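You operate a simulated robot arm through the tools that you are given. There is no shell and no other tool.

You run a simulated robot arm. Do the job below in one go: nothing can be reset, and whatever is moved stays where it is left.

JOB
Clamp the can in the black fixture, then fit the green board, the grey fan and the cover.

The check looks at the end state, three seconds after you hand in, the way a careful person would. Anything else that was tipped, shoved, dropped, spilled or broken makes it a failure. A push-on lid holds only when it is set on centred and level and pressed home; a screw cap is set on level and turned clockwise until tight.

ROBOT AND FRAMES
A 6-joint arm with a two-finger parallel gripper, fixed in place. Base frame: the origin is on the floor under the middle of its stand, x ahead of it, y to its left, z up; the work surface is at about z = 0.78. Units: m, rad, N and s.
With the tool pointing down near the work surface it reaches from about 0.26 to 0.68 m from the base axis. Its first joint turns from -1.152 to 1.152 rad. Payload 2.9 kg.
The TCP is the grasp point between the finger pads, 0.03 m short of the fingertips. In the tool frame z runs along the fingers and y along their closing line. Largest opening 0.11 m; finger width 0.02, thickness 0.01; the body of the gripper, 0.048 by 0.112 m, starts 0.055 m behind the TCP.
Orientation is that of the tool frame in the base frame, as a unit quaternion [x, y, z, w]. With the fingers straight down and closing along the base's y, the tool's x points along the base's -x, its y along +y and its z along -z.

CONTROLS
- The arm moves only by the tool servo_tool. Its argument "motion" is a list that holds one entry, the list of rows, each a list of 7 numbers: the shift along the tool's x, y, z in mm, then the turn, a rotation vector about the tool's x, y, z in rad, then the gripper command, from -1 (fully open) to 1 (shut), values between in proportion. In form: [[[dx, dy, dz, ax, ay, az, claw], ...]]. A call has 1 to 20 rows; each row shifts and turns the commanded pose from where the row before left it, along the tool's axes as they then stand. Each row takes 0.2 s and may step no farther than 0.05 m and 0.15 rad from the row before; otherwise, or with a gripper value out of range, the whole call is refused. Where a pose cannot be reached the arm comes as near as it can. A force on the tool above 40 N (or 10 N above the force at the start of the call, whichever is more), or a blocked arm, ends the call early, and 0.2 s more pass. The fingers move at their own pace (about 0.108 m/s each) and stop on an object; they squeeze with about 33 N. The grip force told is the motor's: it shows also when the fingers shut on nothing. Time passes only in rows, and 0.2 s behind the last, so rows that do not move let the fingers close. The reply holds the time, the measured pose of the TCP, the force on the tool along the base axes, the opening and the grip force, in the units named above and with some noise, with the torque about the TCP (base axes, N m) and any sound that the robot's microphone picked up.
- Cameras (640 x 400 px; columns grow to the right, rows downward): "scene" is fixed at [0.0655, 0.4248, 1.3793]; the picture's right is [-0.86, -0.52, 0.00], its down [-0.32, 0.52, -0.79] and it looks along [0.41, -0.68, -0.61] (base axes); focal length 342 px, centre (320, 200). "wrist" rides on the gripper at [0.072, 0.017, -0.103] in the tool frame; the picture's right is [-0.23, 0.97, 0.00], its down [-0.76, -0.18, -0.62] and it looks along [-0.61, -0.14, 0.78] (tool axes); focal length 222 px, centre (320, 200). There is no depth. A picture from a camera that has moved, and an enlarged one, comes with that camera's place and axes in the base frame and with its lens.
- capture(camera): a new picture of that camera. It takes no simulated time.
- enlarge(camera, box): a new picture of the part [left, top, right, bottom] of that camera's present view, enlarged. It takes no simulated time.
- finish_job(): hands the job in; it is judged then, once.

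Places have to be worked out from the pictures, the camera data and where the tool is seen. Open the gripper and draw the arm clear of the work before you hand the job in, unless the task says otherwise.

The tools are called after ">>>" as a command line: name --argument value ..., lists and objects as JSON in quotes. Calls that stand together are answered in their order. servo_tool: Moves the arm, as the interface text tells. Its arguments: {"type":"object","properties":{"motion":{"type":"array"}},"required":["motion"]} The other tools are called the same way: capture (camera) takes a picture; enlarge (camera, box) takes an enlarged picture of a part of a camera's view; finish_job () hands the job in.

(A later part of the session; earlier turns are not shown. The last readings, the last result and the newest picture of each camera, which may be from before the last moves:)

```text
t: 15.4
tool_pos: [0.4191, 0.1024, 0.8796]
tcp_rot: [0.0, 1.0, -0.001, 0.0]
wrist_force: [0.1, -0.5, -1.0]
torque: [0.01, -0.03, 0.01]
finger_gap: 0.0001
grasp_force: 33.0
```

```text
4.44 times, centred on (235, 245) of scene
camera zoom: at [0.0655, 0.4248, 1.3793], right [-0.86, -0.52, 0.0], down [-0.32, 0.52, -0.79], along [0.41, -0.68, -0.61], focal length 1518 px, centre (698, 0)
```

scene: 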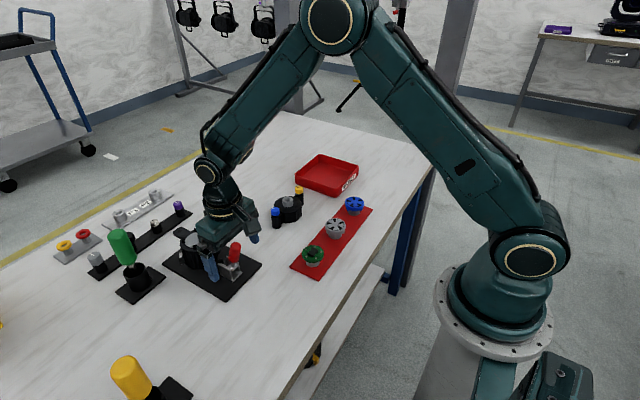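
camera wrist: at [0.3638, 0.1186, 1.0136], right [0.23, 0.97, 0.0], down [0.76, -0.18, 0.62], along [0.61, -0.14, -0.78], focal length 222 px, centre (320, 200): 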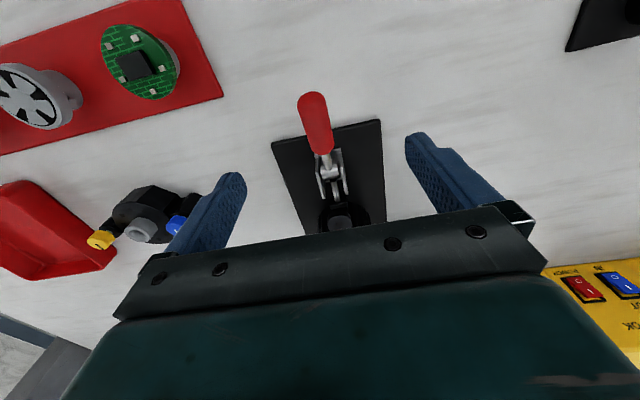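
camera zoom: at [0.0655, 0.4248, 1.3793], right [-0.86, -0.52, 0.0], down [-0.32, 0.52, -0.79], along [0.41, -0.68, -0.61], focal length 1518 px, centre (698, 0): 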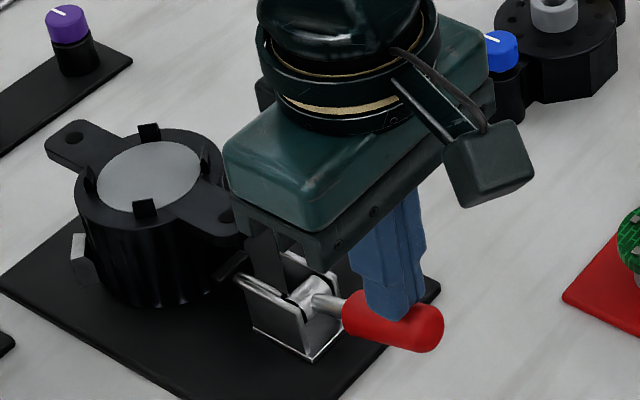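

The fingertips are just above the handle. I'll press down in 3 mm steps, watching the force.

>>> servo_tool --motion '[[[0, 0, 3, 0, 0, 0, 1], [0, 0, 3, 0, 0, 0, 1], [0, 0, 3, 0, 0, 0, 1], [0, 0, 3, 0, 0, 0, 1], [0, 0, 0, 0, 0, 0, 1]]]'

>>> enlarge --camera "scene" --box '[190, 200, 280, 290]'

```text
t: 16.6
tool_pos: [0.418, 0.1017, 0.8678]
tcp_rot: [0.0, 1.0, 0.0, -0.001]
wrist_force: [0.2, 0.9, 0.0]
torque: [-0.02, 0.03, 0.0]
finger_gap: 0.0
grasp_force: 33.2
```

```text
4.44 times, centred on (235, 245) of scene
camera zoom: at [0.0655, 0.4248, 1.3793], right [-0.86, -0.52, 0.0], down [-0.32, 0.52, -0.79], along [0.41, -0.68, -0.61], focal length 1518 px, centre (698, 0)
```

zoom: 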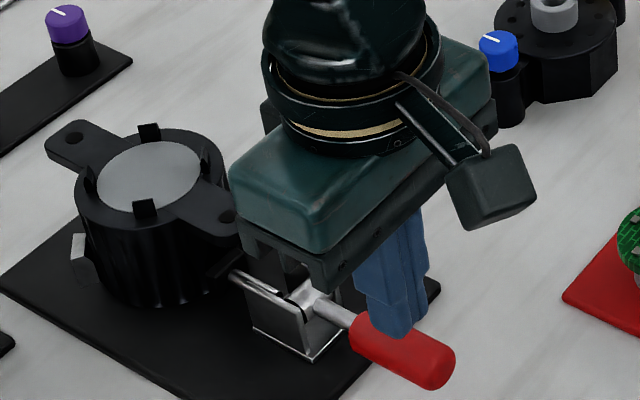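

The handle follows down with almost no force. I continue pressing, now watching for the end stop.

>>> servo_tool --motion '[[[0, 0, 3, 0, 0, 0, 1], [0, 0, 3, 0, 0, 0, 1], [0, 0, 3, 0, 0, 0, 1], [0, 0, 3, 0, 0, 0, 1], [0, 0, 0, 0, 0, 0, 1]]]'

>>> enlarge --camera "scene" --box '[190, 200, 280, 290]'

```text
t: 17.8
tool_pos: [0.4181, 0.103, 0.8551]
tcp_rot: [0.0, 1.0, 0.0, 0.0]
wrist_force: [0.0, -0.2, 0.1]
torque: [0.01, -0.03, 0.01]
finger_gap: 0.0001
grasp_force: 33.1
```

```text
4.44 times, centred on (235, 245) of scene
camera zoom: at [0.0655, 0.4248, 1.3793], right [-0.86, -0.52, 0.0], down [-0.32, 0.52, -0.79], along [0.41, -0.68, -0.61], focal length 1518 px, centre (698, 0)
```

zoom: 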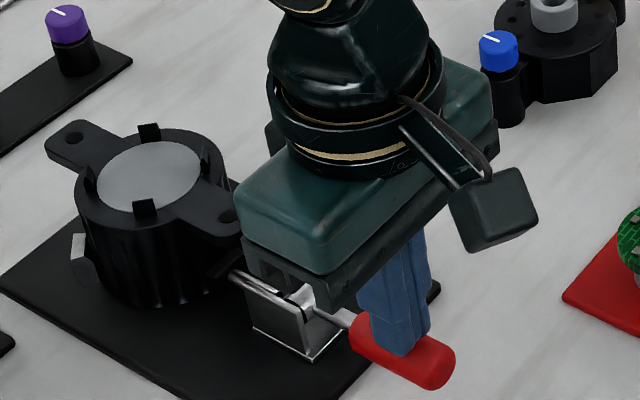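

The handle has snapped over to horizontal (tip ≈ z 0.82) ahead of my fingers. I'll press a few mm more to confirm it's home against its stop.

>>> servo_tool --motion '[[[0, 0, 2, 0, 0, 0, 1], [0, 0, 2, 0, 0, 0, 1], [0, 0, 2, 0, 0, 0, 1], [0, 0, 0, 0, 0, 0, 1]]]'

>>> enlarge --camera "scene" --box '[190, 200, 280, 290]'

```text
t: 18.5
tool_pos: [0.4185, 0.1019, 0.855]
tcp_rot: [0.0, 1.0, -0.001, 0.001]
wrist_force: [-5.3, -2.3, 13.0]
torque: [-0.08, 0.02, 0.0]
finger_gap: 0.0001
grasp_force: 33.9
stopped in row 3: the force on the tool passed its limit at 45 N (the readings are from after the stop); the commanded pose is now the measured one
```

```text
4.44 times, centred on (235, 245) of scene
camera zoom: at [0.0652, 0.4247, 1.3793], right [-0.86, -0.52, 0.0], down [-0.32, 0.52, -0.79], along [0.41, -0.68, -0.61], focal length 1518 px, centre (698, 0)
```

zoom: 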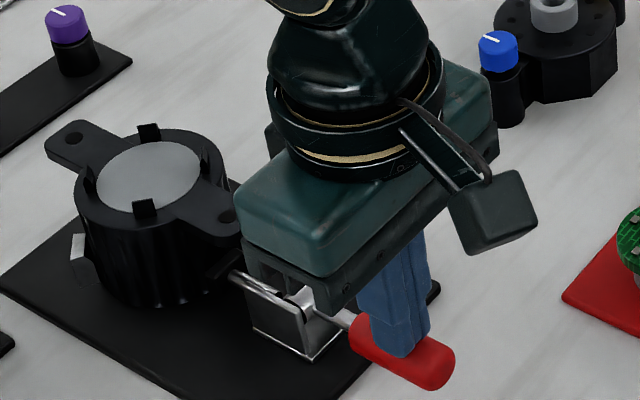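

The handle hit a firm stop (45 N), so it is thrown fully over. I'll lift away and inspect the pad against the can.

>>> servo_tool --motion '[[[0, 0, -20, 0, 0, 0, 1], [0, 0, -40, 0, 0, 0, 1], [0, 0, -45, 0, 0, 0, -1], [0, 0, -35, 0, 0, 0, -1], [0, 0, 0, 0, 0, 0, -1]]]'

>>> enlarge --camera "scene" --box '[185, 220, 265, 290]'

>>> capture --camera "wrist"

```text
t: 19.7
tool_pos: [0.4176, 0.1024, 0.9931]
tcp_rot: [0.0, 1.0, 0.001, 0.002]
wrist_force: [-0.4, -0.1, -0.3]
torque: [0.0, 0.02, -0.02]
finger_gap: 0.1098
grasp_force: 0.0
```

```text
5.71 times, centred on (225, 255) of scene
camera zoom: at [0.0655, 0.4248, 1.3793], right [-0.86, -0.52, 0.0], down [-0.32, 0.52, -0.79], along [0.41, -0.68, -0.61], focal length 1952 px, centre (863, -114)
```

zoom: 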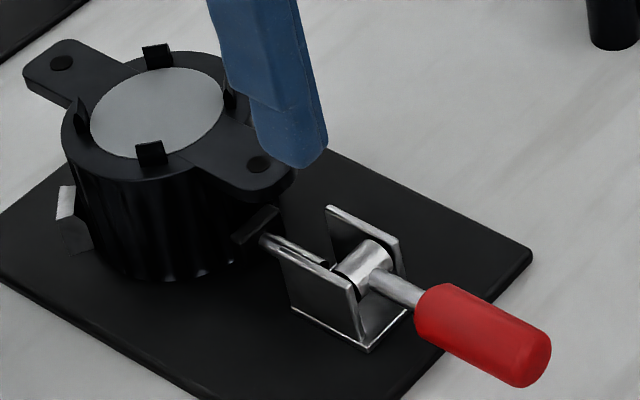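

```text
taken
camera wrist: at [0.3476, 0.1204, 1.0976], right [0.23, 0.97, 0.0], down [0.76, -0.18, 0.62], along [0.61, -0.14, -0.78], focal length 222 px, centre (320, 200)
```

wrist: 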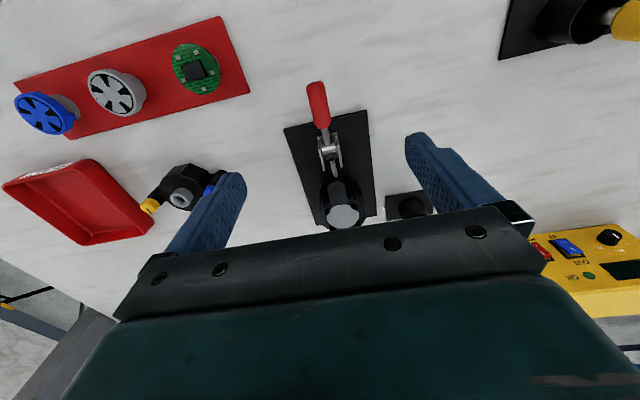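

The plunger is extended with the pad under the ear. Let me zoom tighter to confirm contact with the can and re-measure the can's position.

>>> enlarge --camera "scene" --box '[205, 238, 240, 268]'

>>> enlarge --camera "wrist" --box '[280, 70, 390, 235]'

>>> enlarge --camera "wrist" --box '[305, 130, 375, 190]'

>>> enlarge --camera "wrist" --box '[70, 20, 250, 140]'

```text
13.33 times, centred on (222, 253) of scene
camera zoom: at [0.0655, 0.4248, 1.3793], right [-0.86, -0.52, 0.0], down [-0.32, 0.52, -0.79], along [0.41, -0.68, -0.61], focal length 4554 px, centre (1620, -507)
```

zoom: 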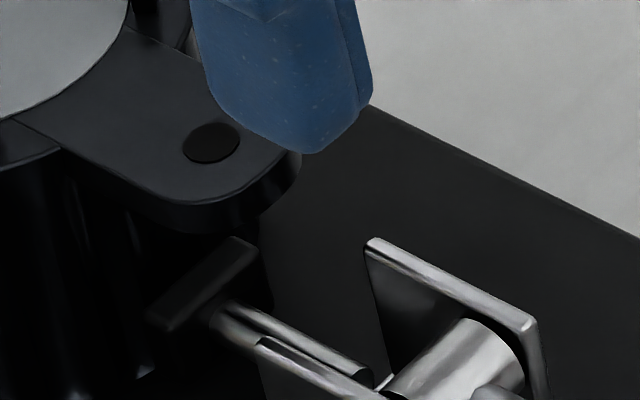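

```text
2.42 times, centred on (335, 152) of wrist
camera zoom: at [0.3476, 0.1204, 1.0976], right [0.23, 0.97, 0.0], down [0.76, -0.18, 0.62], along [0.61, -0.14, -0.78], focal length 538 px, centre (284, 315)
```

zoom: 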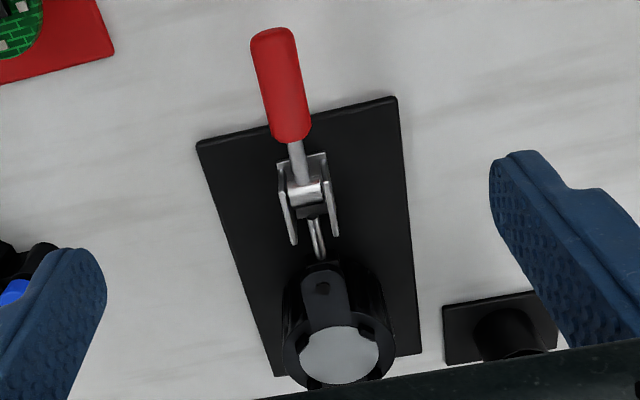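

```text
6.67 times, centred on (340, 160) of wrist
camera zoom: at [0.3476, 0.1204, 1.0976], right [0.23, 0.97, 0.0], down [0.76, -0.18, 0.62], along [0.61, -0.14, -0.78], focal length 1481 px, centre (187, 467)
```

zoom: 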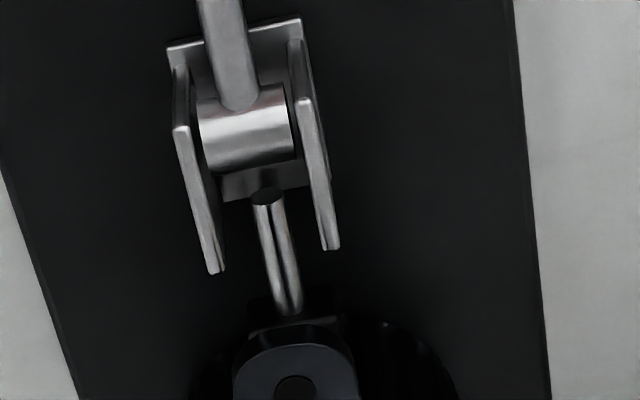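

```text
3.33 times, centred on (160, 80) of wrist
camera zoom: at [0.3476, 0.1204, 1.0976], right [0.23, 0.97, 0.0], down [0.76, -0.18, 0.62], along [0.61, -0.14, -0.78], focal length 740 px, centre (853, 600)
```

zoom: 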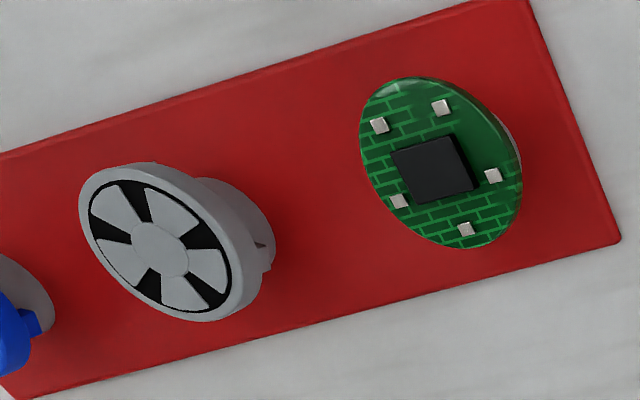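

The pad now bears on the can and the can hasn't shifted; center ≈ (0.575, 0.103, 0.856). Next I'll go over the green board (≈(0.357, −0.028)) at tip height ~0.87 to measure it accurately.

>>> servo_tool --motion '[[[15, -32.5, 23, 0, 0, 0, -1], [15, -32.5, 23, 0, 0, 0, -1], [15, -32.5, 23, 0, 0, 0, -1], [15, -32.5, 23, 0, 0, 0, -1], [0, 0, 0, 0, 0, 0, -1], [0, 0, 0, 0, 0, 0, -1]]]'

>>> capture --camera "wrist"

>>> enlarge --camera "wrist" --box '[230, 60, 410, 200]'

>>> capture --camera "scene"

```text
t: 21.1
tool_pos: [0.3592, -0.0284, 0.9007]
tcp_rot: [0.0, 1.0, 0.0, 0.001]
wrist_force: [-0.2, 0.1, -0.6]
torque: [0.0, -0.02, 0.03]
finger_gap: 0.1099
grasp_force: 0.0
```

```text
taken
camera wrist: at [0.2874, -0.0093, 1.0045], right [0.23, 0.97, 0.0], down [0.76, -0.18, 0.62], along [0.61, -0.14, -0.78], focal length 222 px, centre (320, 200)
```

wrist: 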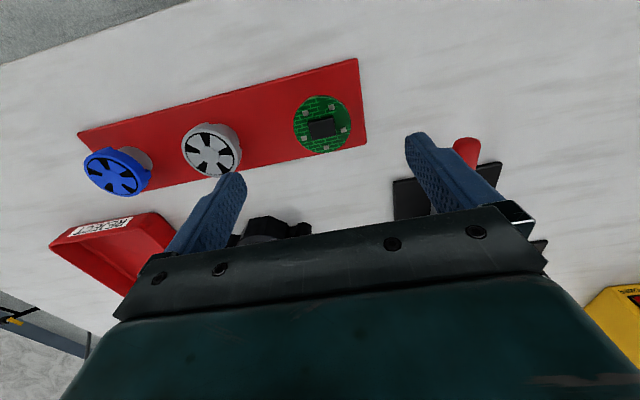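

```text
2.86 times, centred on (320, 130) of wrist
camera zoom: at [0.2874, -0.0093, 1.0045], right [0.23, 0.97, 0.0], down [0.76, -0.18, 0.62], along [0.61, -0.14, -0.78], focal length 635 px, centre (320, 400)
```

zoom: 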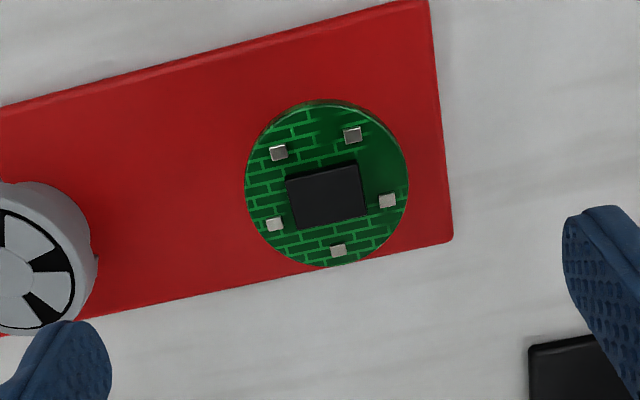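

```text
taken
```

scene: 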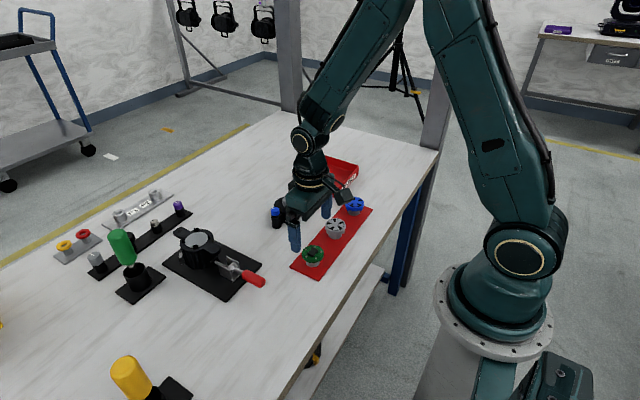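

From two wrist views the board's components triangulate to board centre (0.356, −0.024), top z ≈ 0.8145. Before picking it, I'll get a straight-down view of the can to fix its centre accurately: move over it and tilt the tool so the camera looks straight down.

>>> servo_tool --motion '[[[0, 0, -50, 0, 0, 0, -1], [-35, 24, 0, 0, 0, 0, -1], [-35, 24, 0, 0, 0, 0, -1], [-35, 24, 0, 0, 0, 0, -1], [-35, 24, 0, 0, 0, 0, -1], [-35, 24, 0, 0, 0, 0, -1], [-33, 23, 0, 0, 0, 0, -1], [0, 0, 0, 0, 0.134, 0, -1], [0, 0, 0, 0, 0.134, 0, -1], [0, 0, 0, 0, 0.134, 0, -1], [0, 0, 0, 0, 0.134, 0, -1], [0, 0, 0, 0, 0.134, 0, -1], [0, 0, 0, 0, 0, 0, -1], [0, 0, 0, 0, 0, 0, -1]]]'

>>> capture --camera "wrist"

>>> enlarge --camera "wrist" --box '[240, 120, 400, 260]'

```text
t: 23.8
tool_pos: [0.5652, 0.114, 0.9501]
tcp_rot: [-0.001, 0.966, 0.0, -0.257]
wrist_force: [0.5, 6.7, -14.4]
torque: [-0.98, -0.01, -0.06]
finger_gap: 0.1103
grasp_force: 0.1
out of reach, approached as far as the arm can: row 10, 11, 12
stopped in row 13: the force on the tool passed its limit at 52 N (the readings are from after the stop); the commanded pose is now the measured one
```

```text
taken
camera wrist: at [0.5558, 0.1327, 1.0756], right [0.2, 0.97, -0.11], down [0.97, -0.18, 0.16], along [0.14, -0.14, -0.98], focal length 222 px, centre (320, 200)
```

wrist: 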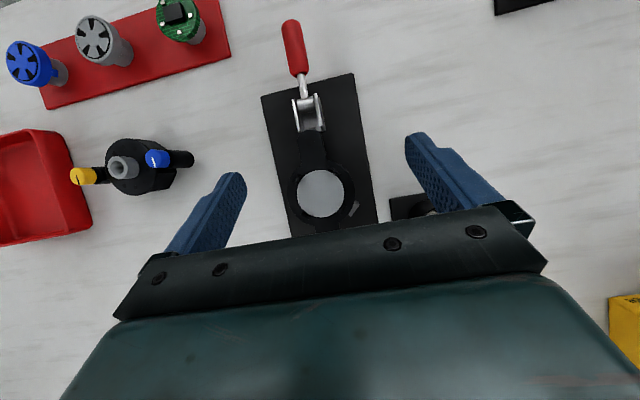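

```text
2.86 times, centred on (320, 190) of wrist
camera zoom: at [0.5558, 0.1327, 1.0756], right [0.2, 0.97, -0.11], down [0.97, -0.18, 0.16], along [0.14, -0.14, -0.98], focal length 635 px, centre (320, 229)
```

zoom: 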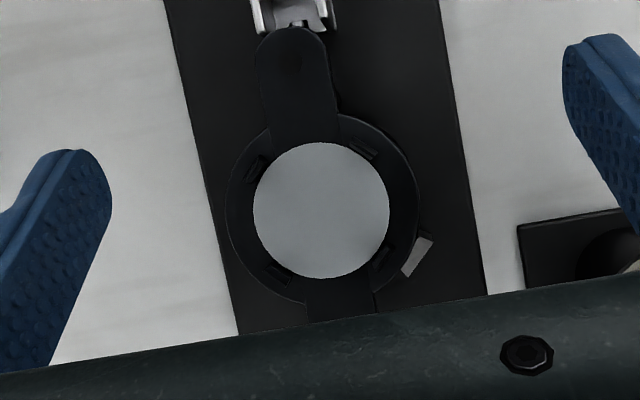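

The call stopped with a contact force of 52 N. I need to see what the gripper touched.

>>> capture --camera "scene"

>>> enlarge --camera "scene" --box '[60, 130, 280, 320]'

```text
taken
```

scene: 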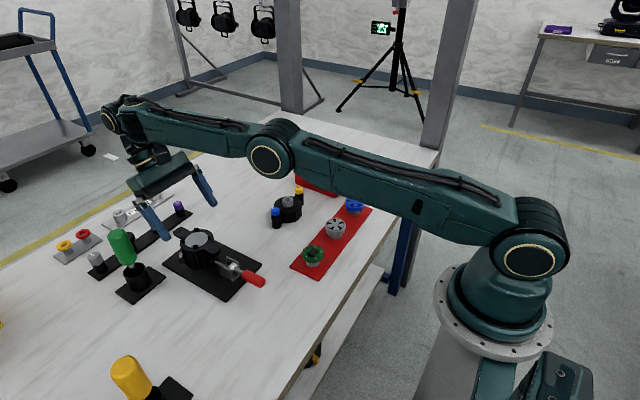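

```text
2.11 times, centred on (170, 225) of scene
camera zoom: at [0.0655, 0.4248, 1.3793], right [-0.86, -0.52, 0.0], down [-0.32, 0.52, -0.79], along [0.41, -0.68, -0.61], focal length 719 px, centre (636, 147)
```

zoom: 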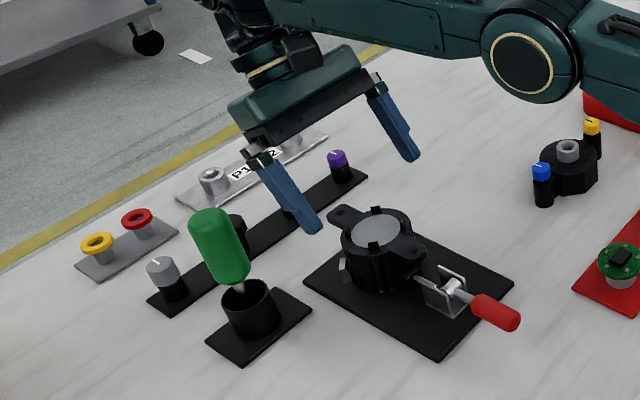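

Nothing visible was touched: the arm was simply near its reach limit (rows out of reach) and jolted. The near-overhead view puts the can centre at about (0.579, 0.102), top z ≈ 0.851. I'll back off toward the base and return to vertical.

>>> servo_tool --motion '[[[17, 0, 10, 0, 0, 0, -1], [17, 0, 10, 0, 0, 0, -1], [0, 0, 0, 0, -0.13, 0, -1], [0, 0, 0, 0, -0.13, 0, -1], [0, 0, 0, 0, -0.13, 0, -1], [0, 0, 0, 0, -0.13, 0, -1], [0, 0, 0, 0, 0, 0, -1], [0, 0, 0, 0, 0, 0, -1]]]'

>>> capture --camera "scene"

>>> capture --camera "wrist"

```text
t: 25.6
tool_pos: [0.6054, 0.1302, 0.9742]
tcp_rot: [-0.001, 1.0, 0.0, -0.003]
wrist_force: [0.4, 0.2, -0.2]
torque: [-0.02, -0.02, 0.01]
finger_gap: 0.11
grasp_force: 0.1
out of reach, approached as far as the arm can: row 4, 5, 6
```

```text
taken
```

scene: 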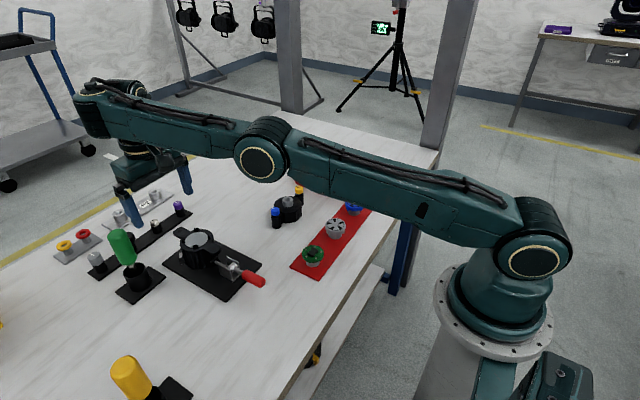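

```text
taken
camera wrist: at [0.5349, 0.148, 1.0785], right [0.23, 0.97, 0.0], down [0.76, -0.18, 0.62], along [0.6, -0.14, -0.78], focal length 222 px, centre (320, 200)
```

wrist: 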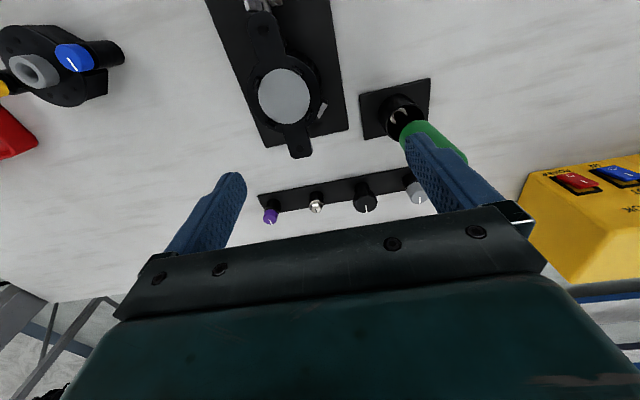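

The arm took a stretched solution and ended at (0.605, 0.130, 0.974), tool vertical, touching nothing. I'll bring it back to above the board in one straight high move.

>>> servo_tool --motion '[[[35, -22, 0, 0, 0, 0, -1], [35, -22, 0, 0, 0, 0, -1], [35, -22, 10, 0, 0, 0, -1], [36, -22, 15, 0, 0, 0, -1], [36, -22, 15, 0, 0, 0, -1], [36, -22, 17, 0, 0, 0, -1], [36, -22, 17, 0, 0, 0, -1], [0, 0, 0, 0, 0, 0, -1], [0, 0, 0, 0, 0, 0, -1]]]'

>>> capture --camera "wrist"

>>> capture --camera "scene"

```text
t: 27.6
tool_pos: [0.6161, 0.0053, 0.9877]
tcp_rot: [-0.001, 1.0, 0.001, -0.003]
wrist_force: [-0.6, -0.4, -0.3]
torque: [0.0, 0.0, -0.02]
finger_gap: 0.1098
grasp_force: 0.1
out of reach, approached as far as the arm can: row 1, 2, 3, 4, 5, 6, 7
```

```text
taken
camera wrist: at [0.5451, 0.0236, 1.0916], right [0.23, 0.97, 0.0], down [0.77, -0.18, 0.62], along [0.6, -0.14, -0.79], focal length 222 px, centre (320, 200)
```

wrist: 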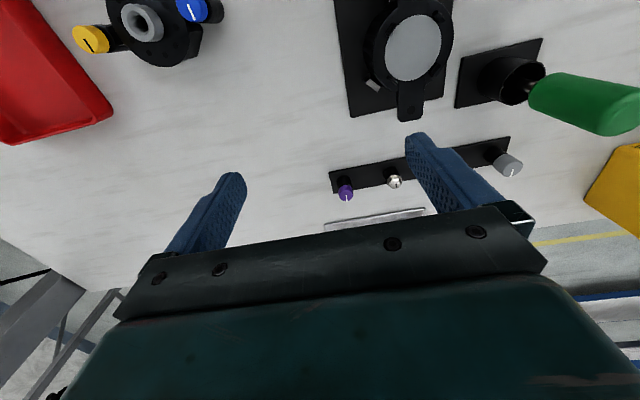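

```text
taken
```

scene: 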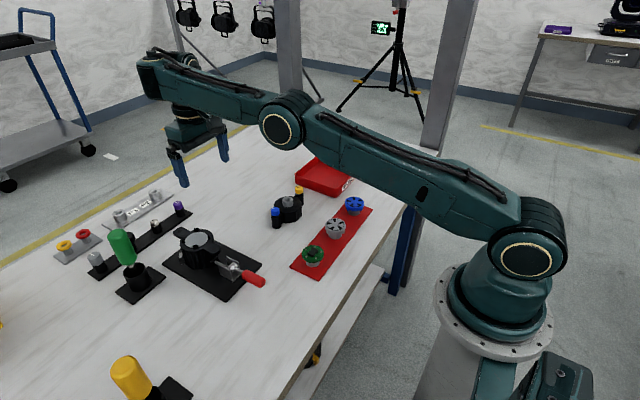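

The arm is stuck in a nearly straight-elbow posture and inward moves are not solved. Directly below is bare table, so I'll try a small pure downward move to let the elbow bend.

>>> servo_tool --motion '[[[0, 0, 15, 0, 0, 0, -1], [0, 0, 15, 0, 0, 0, -1], [0, 0, 0, 0, 0, 0, -1]]]'

```text
t: 28.4
tool_pos: [0.623, 0.0072, 0.9596]
tcp_rot: [-0.001, 1.0, 0.001, -0.002]
wrist_force: [-0.1, -0.8, 0.8]
torque: [-0.01, -0.03, -0.02]
finger_gap: 0.1099
grasp_force: 0.0
out of reach, approached as far as the arm can: row 1, 2
```

It followed the downward move. Moving down bends the elbow, so I'll close the fingers (smaller footprint) and combine down with inward steps to work out of the stretched posture.

>>> servo_tool --motion '[[[0, -10, 0, 0, 0, 0, 1], [0, -10, 0, 0, 0, 0, 1], [5, -5, 12, 0, 0, 0, 1], [8, 0, 12, 0, 0, 0, 1], [10, 0, 12, 0, 0, 0, 1], [10, 0, 12, 0, 0, 0, 1], [0, 0, 0, 0, 0, 0, 1]]]'

>>> capture --camera "scene"

```text
t: 30.0
tool_pos: [0.6285, -0.02, 0.9147]
tcp_rot: [-0.001, 1.0, 0.001, -0.001]
wrist_force: [-0.2, 0.0, -0.5]
torque: [-0.03, 0.04, 0.04]
finger_gap: 0.0001
grasp_force: 32.9
out of reach, approached as far as the arm can: row 3, 4, 5, 6
```

```text
taken
```

scene: 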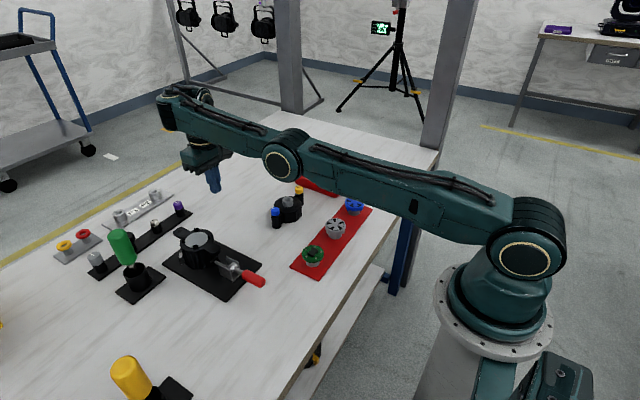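

The elbow seems caught on the wrong side of straight. I'll request outward (fully straighten), then purely downward to bend it the normal way; below here is bare table.

>>> servo_tool --motion '[[[-15, 0, 0, 0, 0, 0, 1], [-15, 0, 0, 0, 0, 0, 1], [-10, 0, 4, 0, 0, 0, 1], [0, 0, 12, 0, 0, 0, 1], [0, 0, 12, 0, 0, 0, 1], [0, 0, 12, 0, 0, 0, 1], [0, 0, 0, 0, 0, 0, 1]]]'

>>> capture --camera "scene"

```text
t: 31.6
tool_pos: [0.6682, -0.019, 0.8744]
tcp_rot: [0.0, 1.0, 0.001, -0.001]
wrist_force: [-0.1, -0.5, 0.1]
torque: [0.01, 0.01, 0.01]
finger_gap: 0.0
grasp_force: 33.6
```

```text
taken
```

scene: 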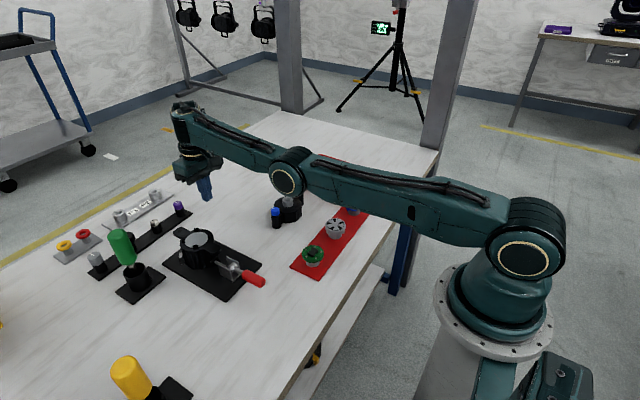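

It went farther out without trouble: the elbow is sagging below the shoulder–wrist line (elbow-down). I'll extend outward further until it is straight, keeping tips at z≈0.85 over bare table, then push it through with a down move.

>>> servo_tool --motion '[[[-10, 0, -3, 0, 0, 0, 1], [-10, 0, -3, 0, 0, 0, 1], [-10, 0, 0, 0, 0, 0, 1], [0, 0, 0, 0, 0, 0, 1]]]'

>>> capture --camera "scene"

>>> capture --camera "wrist"

```text
t: 32.6
tool_pos: [0.6787, -0.0206, 0.8793]
tcp_rot: [0.0, 1.0, 0.002, -0.001]
wrist_force: [-1.1, -0.1, 0.4]
torque: [0.01, -0.03, 0.0]
finger_gap: 0.0
grasp_force: 33.3
out of reach, approached as far as the arm can: row 2, 3
```

```text
taken
```

scene: 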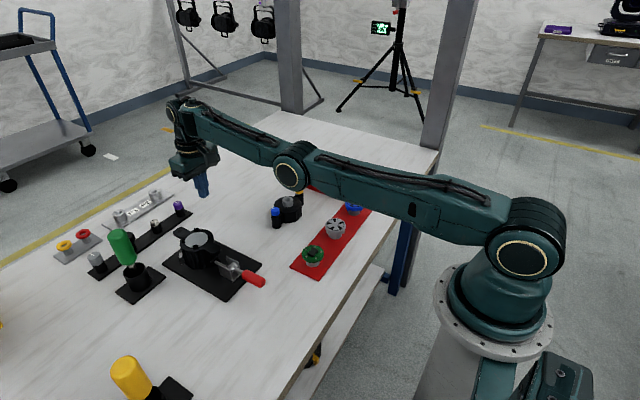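

```text
taken
camera wrist: at [0.6083, -0.0024, 0.985], right [0.23, 0.97, 0.0], down [0.76, -0.18, 0.62], along [0.61, -0.14, -0.78], focal length 222 px, centre (320, 200)
```

wrist: 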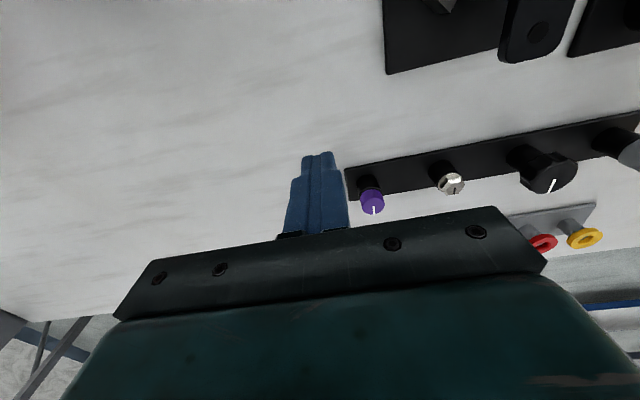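

The arm is now straight (max reach). From here I'll step down and inward together, so the elbow should fold upward as normal.

>>> servo_tool --motion '[[[5, 0, 15, 0, 0, 0, 1], [8, 0, 12, 0, 0, 0, 1], [12, 0, 5, 0, 0, 0, 1], [15, 0, 0, 0, 0, 0, 1], [15, 0, 0, 0, 0, 0, 1], [0, 0, 0, 0, 0, 0, 1]]]'

>>> capture --camera "scene"

```text
t: 34.0
tool_pos: [0.6281, -0.0205, 0.8656]
tcp_rot: [-0.001, 1.0, -0.001, -0.005]
wrist_force: [0.5, 0.8, 0.0]
torque: [0.02, -0.01, 0.0]
finger_gap: 0.0002
grasp_force: 32.9
out of reach, approached as far as the arm can: row 2, 3, 5
```

```text
taken
```

scene: 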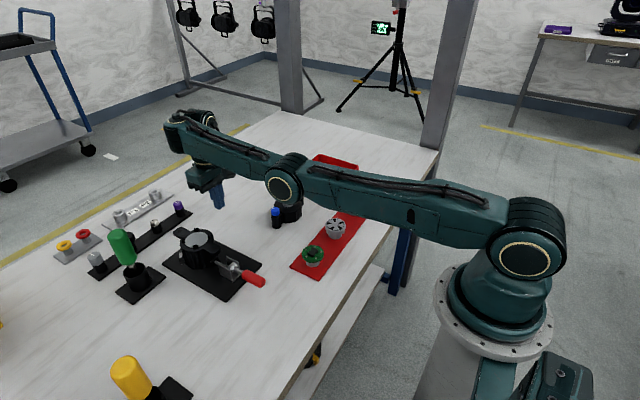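

It folded elbow-down again. I'll stretch out with larger outward requests to pass through straight, then use a larger downward component before going inward.

>>> servo_tool --motion '[[[-30, 0, -25, 0, 0, 0, 1], [-30, 0, -25, 0, 0, 0, 1], [-45, 0, 0, 0, 0, 0, 1], [-45, 0, 0, 0, 0, 0, 1], [0, 0, 0, 0, 0, 0, 1]]]'

>>> capture --camera "scene"

```text
t: 35.2
tool_pos: [0.6782, -0.0202, 0.9115]
tcp_rot: [-0.001, 1.0, 0.001, -0.001]
wrist_force: [0.3, -0.2, 0.7]
torque: [-0.02, -0.01, 0.01]
finger_gap: 0.0
grasp_force: 32.2
out of reach, approached as far as the arm can: row 2, 3, 4
```

```text
taken
```

scene: 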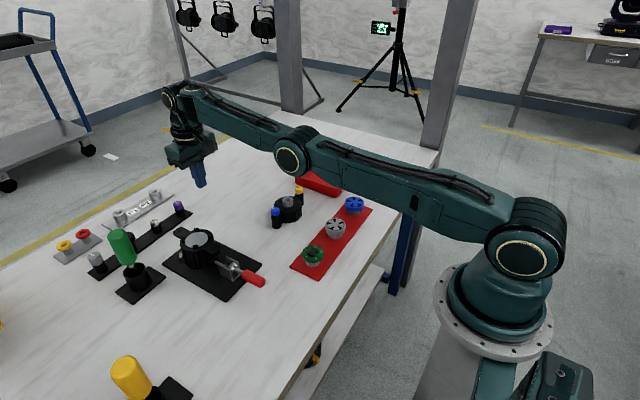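

Now the elbow looks right on the shoulder–wrist line. I'll go mainly down with a slight inward component and check which way it folds.

>>> servo_tool --motion '[[[0, 0, 25, 0, 0, 0, 1], [3, 0, 25, 0, 0, 0, 1], [6, 0, 12, 0, 0, 0, 1], [0, 0, 0, 0, 0, 0, 1]]]'

>>> capture --camera "scene"

```text
t: 36.2
tool_pos: [0.6758, -0.0202, 0.8518]
tcp_rot: [-0.002, 1.0, -0.005, -0.005]
wrist_force: [0.0, -1.1, -1.0]
torque: [-0.01, 0.01, 0.01]
finger_gap: 0.0
grasp_force: 32.9
out of reach, approached as far as the arm can: row 3
```

```text
taken
```

scene: 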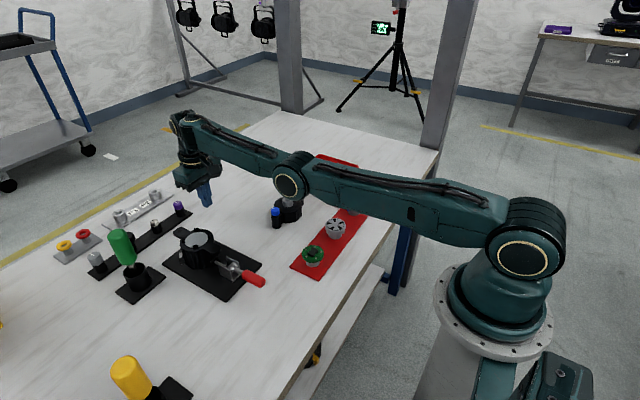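

Still elbow-down. I'll stretch fully at z≈0.868, then make one big 42 mm downward step (crossing straight from above), followed by inward steps.

>>> servo_tool --motion '[[[-20, 0, -16, 0, 0, 0, 1], [-45, 0, 0, 0, 0, 0, 1], [-45, 0, 0, 0, 0, 0, 1], [0, 0, 42, 0, 0, 0, 1], [25, 0, 0, 0, 0, 0, 1], [25, 0, 0, 0, 0, 0, 1], [0, 0, 0, 0, 0, 0, 1]]]'

>>> capture --camera "scene"

```text
t: 37.8
tool_pos: [0.6314, -0.0223, 0.8226]
tcp_rot: [-0.001, 1.0, 0.001, 0.0]
wrist_force: [0.5, 0.0, -0.2]
torque: [0.02, -0.02, 0.0]
finger_gap: 0.0
grasp_force: 32.5
out of reach, approached as far as the arm can: row 1, 2, 3
```

```text
taken
```

scene: 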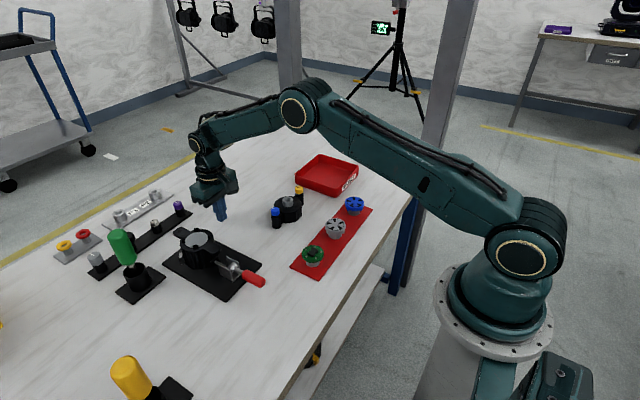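

The elbow folded up properly. Now I rise and go straight back to above the board at a comfortable reach, opening the gripper on the way.

>>> servo_tool --motion '[[[0, 0, -42, 0, 0, 0, 1], [0, 0, -42, 0, 0, 0, 1], [0, 0, -42, 0, 0, 0, 1], [39, 0, 0, 0, 0, 0, -1], [39, 0, 0, 0, 0, 0, -1], [39, 0, 0, 0, 0, 0, -1], [39, 0, 0, 0, 0, 0, -1], [39, 0, 0, 0, 0, 0, -1], [39, 0, 0, 0, 0, 0, -1], [39, -1, 0, 0, 0, 0, -1], [0, 0, 30, 0, 0, 0, -1], [0, 0, 30, 0, 0, 0, -1], [0, 0, 0, 0, 0, 0, -1], [0, 0, 0, 0, 0, 0, -1]]]'

>>> capture --camera "wrist"

>>> enlarge --camera "wrist" --box '[240, 90, 400, 210]'

>>> capture --camera "scene"

```text
t: 40.8
tool_pos: [0.3586, -0.0233, 0.8866]
tcp_rot: [-0.001, 1.0, 0.001, -0.002]
wrist_force: [0.5, 1.0, -0.3]
torque: [-0.02, 0.0, -0.03]
finger_gap: 0.1101
grasp_force: 0.1
```

```text
taken
camera wrist: at [0.2893, -0.0049, 0.9914], right [0.23, 0.97, 0.0], down [0.76, -0.18, 0.62], along [0.61, -0.14, -0.78], focal length 222 px, centre (320, 200)
```

wrist: 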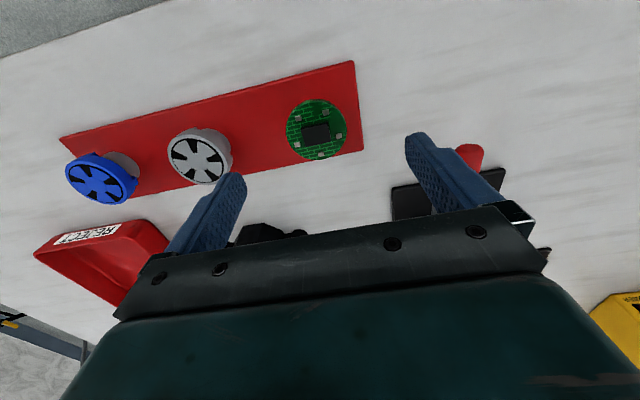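

```text
3.33 times, centred on (320, 150) of wrist
camera zoom: at [0.2893, -0.0049, 0.9914], right [0.23, 0.97, 0.0], down [0.76, -0.18, 0.62], along [0.61, -0.14, -0.78], focal length 740 px, centre (320, 367)
```

zoom: 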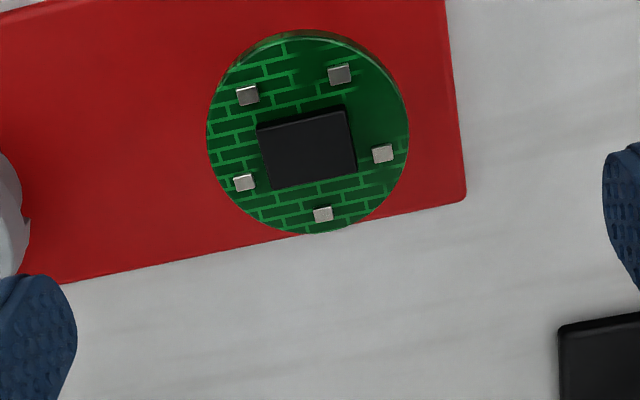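

```text
taken
```

scene: 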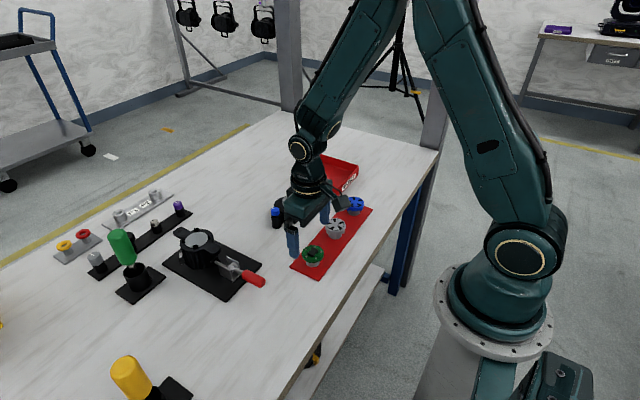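

Component centroid gives the board centre at (0.3567, −0.0238); from the camera pose my true TCP is (0.361, −0.022, 0.888). I'll shift 4.7 mm back, 1.9 mm in −y, and descend so the tips end just above the board's underside.

>>> servo_tool --motion '[[[4.7, -1.9, 0, 0, -0.003, 0, -1], [0, 0, 16, 0, 0, 0, -1], [0, 0, 16, 0, 0, 0, -1], [0, 0, 10, 0, 0, 0, -1], [0, 0, 4, 0, 0, 0, -1], [0, 0, 0, 0, 0, 0, -1], [0, 0, 0, 0, 0, 0, -1]]]'

>>> capture --camera "wrist"

>>> enlarge --camera "wrist" --box '[220, 90, 420, 220]'

>>> enlarge --camera "scene" --box '[280, 225, 350, 275]'

```text
t: 42.4
tool_pos: [0.3544, -0.025, 0.8423]
tcp_rot: [-0.001, 1.0, 0.001, 0.0]
wrist_force: [0.3, 0.0, -0.2]
torque: [0.02, 0.02, -0.02]
finger_gap: 0.1098
grasp_force: 0.1
```

```text
taken
camera wrist: at [0.2844, -0.0066, 0.9457], right [0.23, 0.97, 0.0], down [0.76, -0.18, 0.62], along [0.61, -0.14, -0.78], focal length 222 px, centre (320, 200)
```

wrist: 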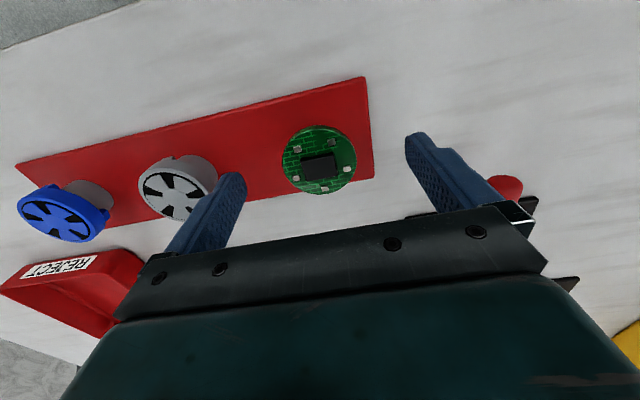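

```text
3.08 times, centred on (320, 155) of wrist
camera zoom: at [0.2844, -0.0066, 0.9457], right [0.23, 0.97, 0.0], down [0.76, -0.18, 0.62], along [0.61, -0.14, -0.78], focal length 684 px, centre (320, 338)
```

zoom: 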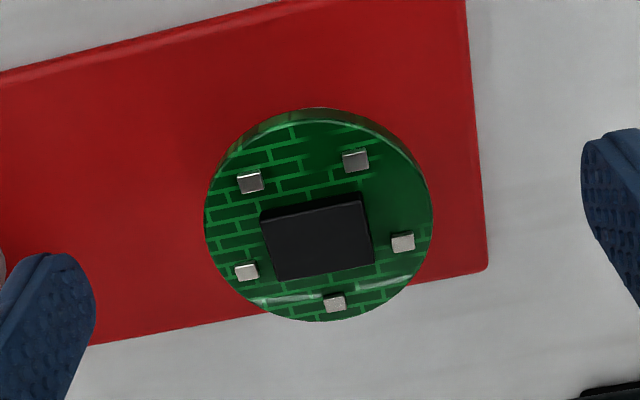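

```text
8.00 times, centred on (315, 250) of scene
camera zoom: at [0.0655, 0.4248, 1.3793], right [-0.86, -0.52, 0.0], down [-0.32, 0.52, -0.79], along [0.41, -0.68, -0.61], focal length 2732 px, centre (360, -200)
```

zoom: 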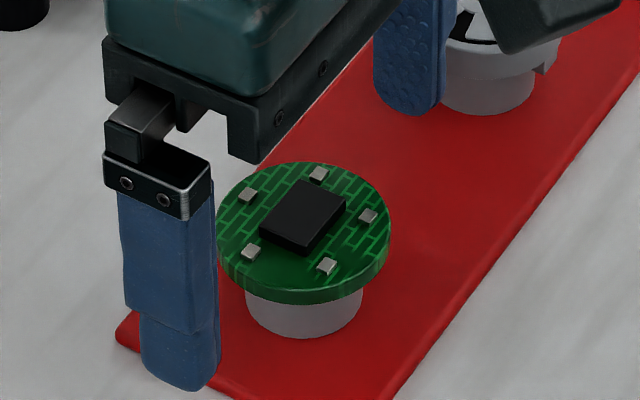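

True TCP is now (0.3564, −0.0236, 0.8427), centred on the board. I'll lower 3 mm more and close on the board's edge.

>>> servo_tool --motion '[[[0, 0, 3, 0, 0, 0, -1], [0, 0, 0, 0, 0, 0, -1], [0, 0, 0, 0, 0, 0, 0.0], [0, 0, 0, 0, 0, 0, 1], [0, 0, 0, 0, 0, 0, 1], [0, 0, 0, 0, 0, 0, 1]]]'

>>> enlarge --camera "wrist" --box '[220, 90, 420, 220]'

>>> enlarge --camera "scene" --box '[280, 225, 350, 275]'

```text
t: 43.8
tool_pos: [0.3559, -0.0233, 0.8391]
tcp_rot: [-0.001, 1.0, 0.001, -0.001]
wrist_force: [0.5, -0.2, -0.1]
torque: [-0.02, 0.02, -0.03]
finger_gap: 0.0477
grasp_force: 33.0
```

```text
3.08 times, centred on (320, 155) of wrist
camera zoom: at [0.2844, -0.0064, 0.9427], right [0.23, 0.97, 0.0], down [0.76, -0.18, 0.62], along [0.61, -0.14, -0.78], focal length 684 px, centre (320, 338)
```

zoom: 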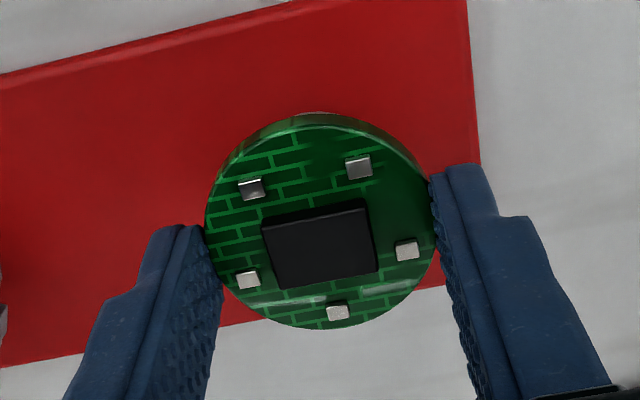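

```text
8.00 times, centred on (315, 250) of scene
camera zoom: at [0.0655, 0.4248, 1.3793], right [-0.86, -0.52, 0.0], down [-0.32, 0.52, -0.79], along [0.41, -0.68, -0.61], focal length 2732 px, centre (360, -200)
```

zoom: 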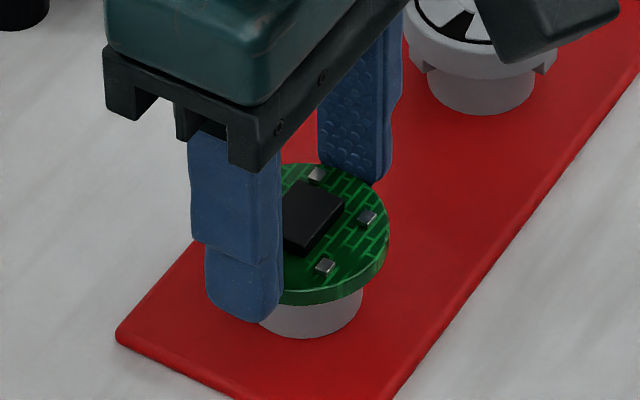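

The board is gripped (gap 47.7 mm, 33 N). I'll lift it 90 mm and check it's held level.

>>> servo_tool --motion '[[[0, 0, -5, 0, 0, 0, 1], [0, 0, -15, 0, 0, 0, 1], [0, 0, -30, 0, 0, 0, 1], [0, 0, -40, 0, 0, 0, 1], [0, 0, 0, 0, 0, 0, 1], [0, 0, 0, 0, 0, 0, 1]]]'

>>> capture --camera "wrist"

>>> enlarge --camera "scene" --box '[270, 180, 350, 280]'

```text
t: 45.2
tool_pos: [0.3544, -0.0247, 0.9302]
tcp_rot: [-0.001, 1.0, 0.001, 0.0]
wrist_force: [0.6, 0.4, -0.1]
torque: [0.01, -0.03, -0.01]
finger_gap: 0.0478
grasp_force: 33.0
```

```text
taken
camera wrist: at [0.2843, -0.0068, 1.0334], right [0.23, 0.97, 0.0], down [0.76, -0.18, 0.62], along [0.61, -0.14, -0.78], focal length 222 px, centre (320, 200)
```

wrist: 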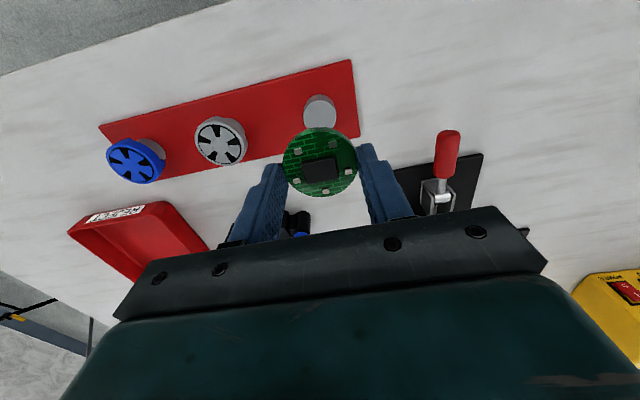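

```text
4.00 times, centred on (310, 230) of scene
camera zoom: at [0.0655, 0.4248, 1.3793], right [-0.86, -0.52, 0.0], down [-0.32, 0.52, -0.79], along [0.41, -0.68, -0.61], focal length 1366 px, centre (360, 80)
```

zoom: 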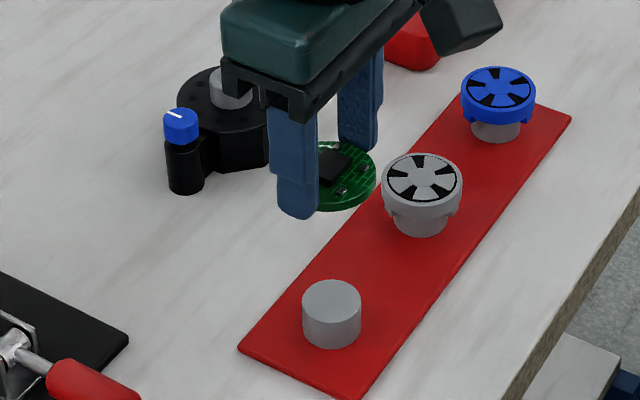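

The board is held. Now I carry it over the can at TCP z≈0.93 (board underside well above the clips).

>>> servo_tool --motion '[[[-37, 21, 0, 0, 0, 0, 1], [-37, 21, 0, 0, 0, 0, 1], [-37, 21, 0, 0, 0, 0, 1], [-37, 21, 0, 0, 0, 0, 1], [-37, 21, 0, 0, 0, 0, 1], [-37.7, 20.8, 0, 0, 0, 0, 1], [0, 0, 0, 0, 0, 0, 1], [0, 0, 0, 0, 0, 0, 1]]]'

>>> capture --camera "wrist"

>>> enlarge --camera "wrist" --box '[220, 60, 420, 220]'

>>> enlarge --camera "scene" --box '[150, 180, 250, 290]'

```text
t: 47.0
tool_pos: [0.5784, 0.1015, 0.9308]
tcp_rot: [-0.001, 1.0, 0.001, 0.001]
wrist_force: [0.6, 0.2, -1.1]
torque: [0.02, 0.02, -0.01]
finger_gap: 0.0479
grasp_force: 32.7
```

```text
taken
camera wrist: at [0.5071, 0.12, 1.0331], right [0.23, 0.97, 0.0], down [0.76, -0.18, 0.62], along [0.61, -0.14, -0.78], focal length 222 px, centre (320, 200)
```

wrist: 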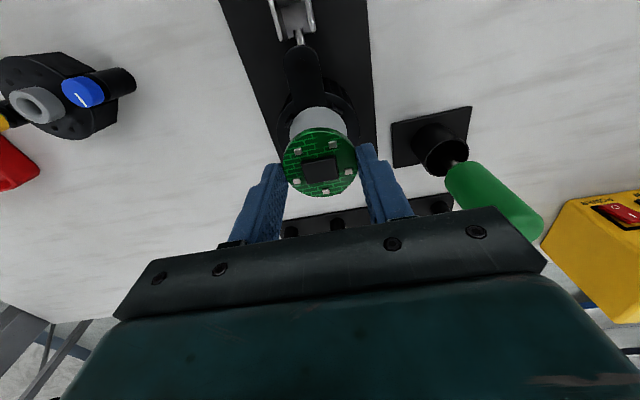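

```text
2.50 times, centred on (320, 140) of wrist
camera zoom: at [0.5071, 0.12, 1.0331], right [0.23, 0.97, 0.0], down [0.76, -0.18, 0.62], along [0.61, -0.14, -0.78], focal length 555 px, centre (320, 350)
```

zoom: 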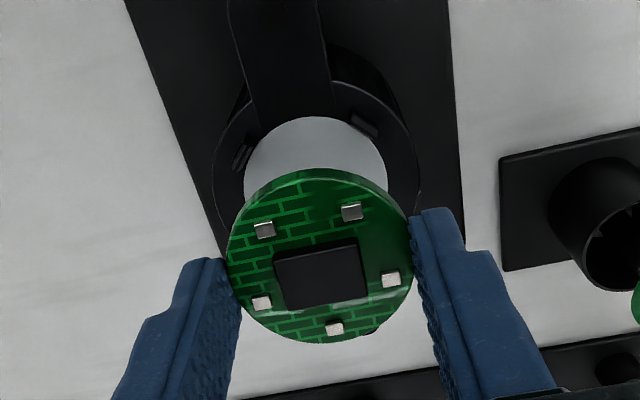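

```text
3.64 times, centred on (200, 235) of scene
camera zoom: at [0.0655, 0.4248, 1.3793], right [-0.86, -0.52, 0.0], down [-0.32, 0.52, -0.79], along [0.41, -0.68, -0.61], focal length 1242 px, centre (756, 73)
```

zoom: 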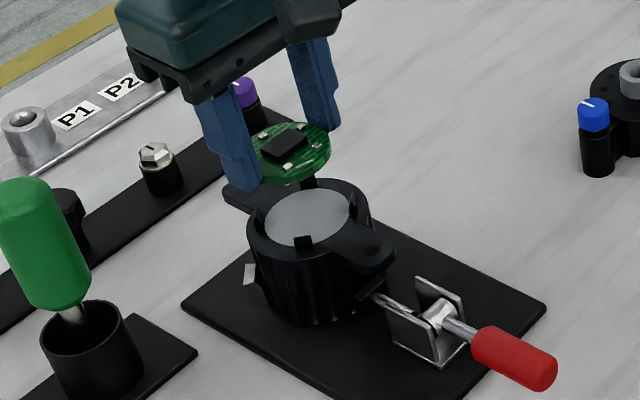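

The board is centred at (0.5798, 0.1031) by its components, matching the TCP. Let me zoom on the visible part of the can to refine its centre.

>>> enlarge --camera "wrist" --box '[270, 30, 380, 145]'

>>> enlarge --camera "scene" --box '[170, 205, 230, 275]'

```text
3.48 times, centred on (325, 88) of wrist
camera zoom: at [0.5071, 0.12, 1.0331], right [0.23, 0.97, 0.0], down [0.76, -0.18, 0.62], along [0.61, -0.14, -0.78], focal length 773 px, centre (303, 591)
```

zoom: 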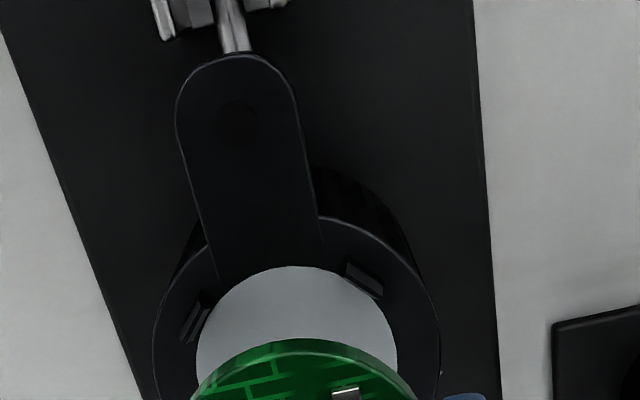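

```text
5.71 times, centred on (200, 240) of scene
camera zoom: at [0.0655, 0.4248, 1.3793], right [-0.86, -0.52, 0.0], down [-0.32, 0.52, -0.79], along [0.41, -0.68, -0.61], focal length 1952 px, centre (1006, -29)
```

zoom: 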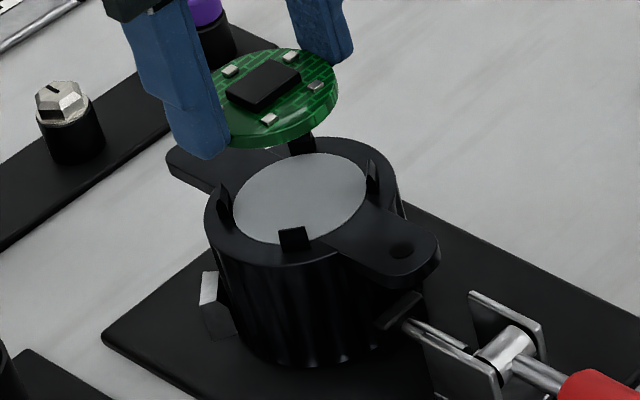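

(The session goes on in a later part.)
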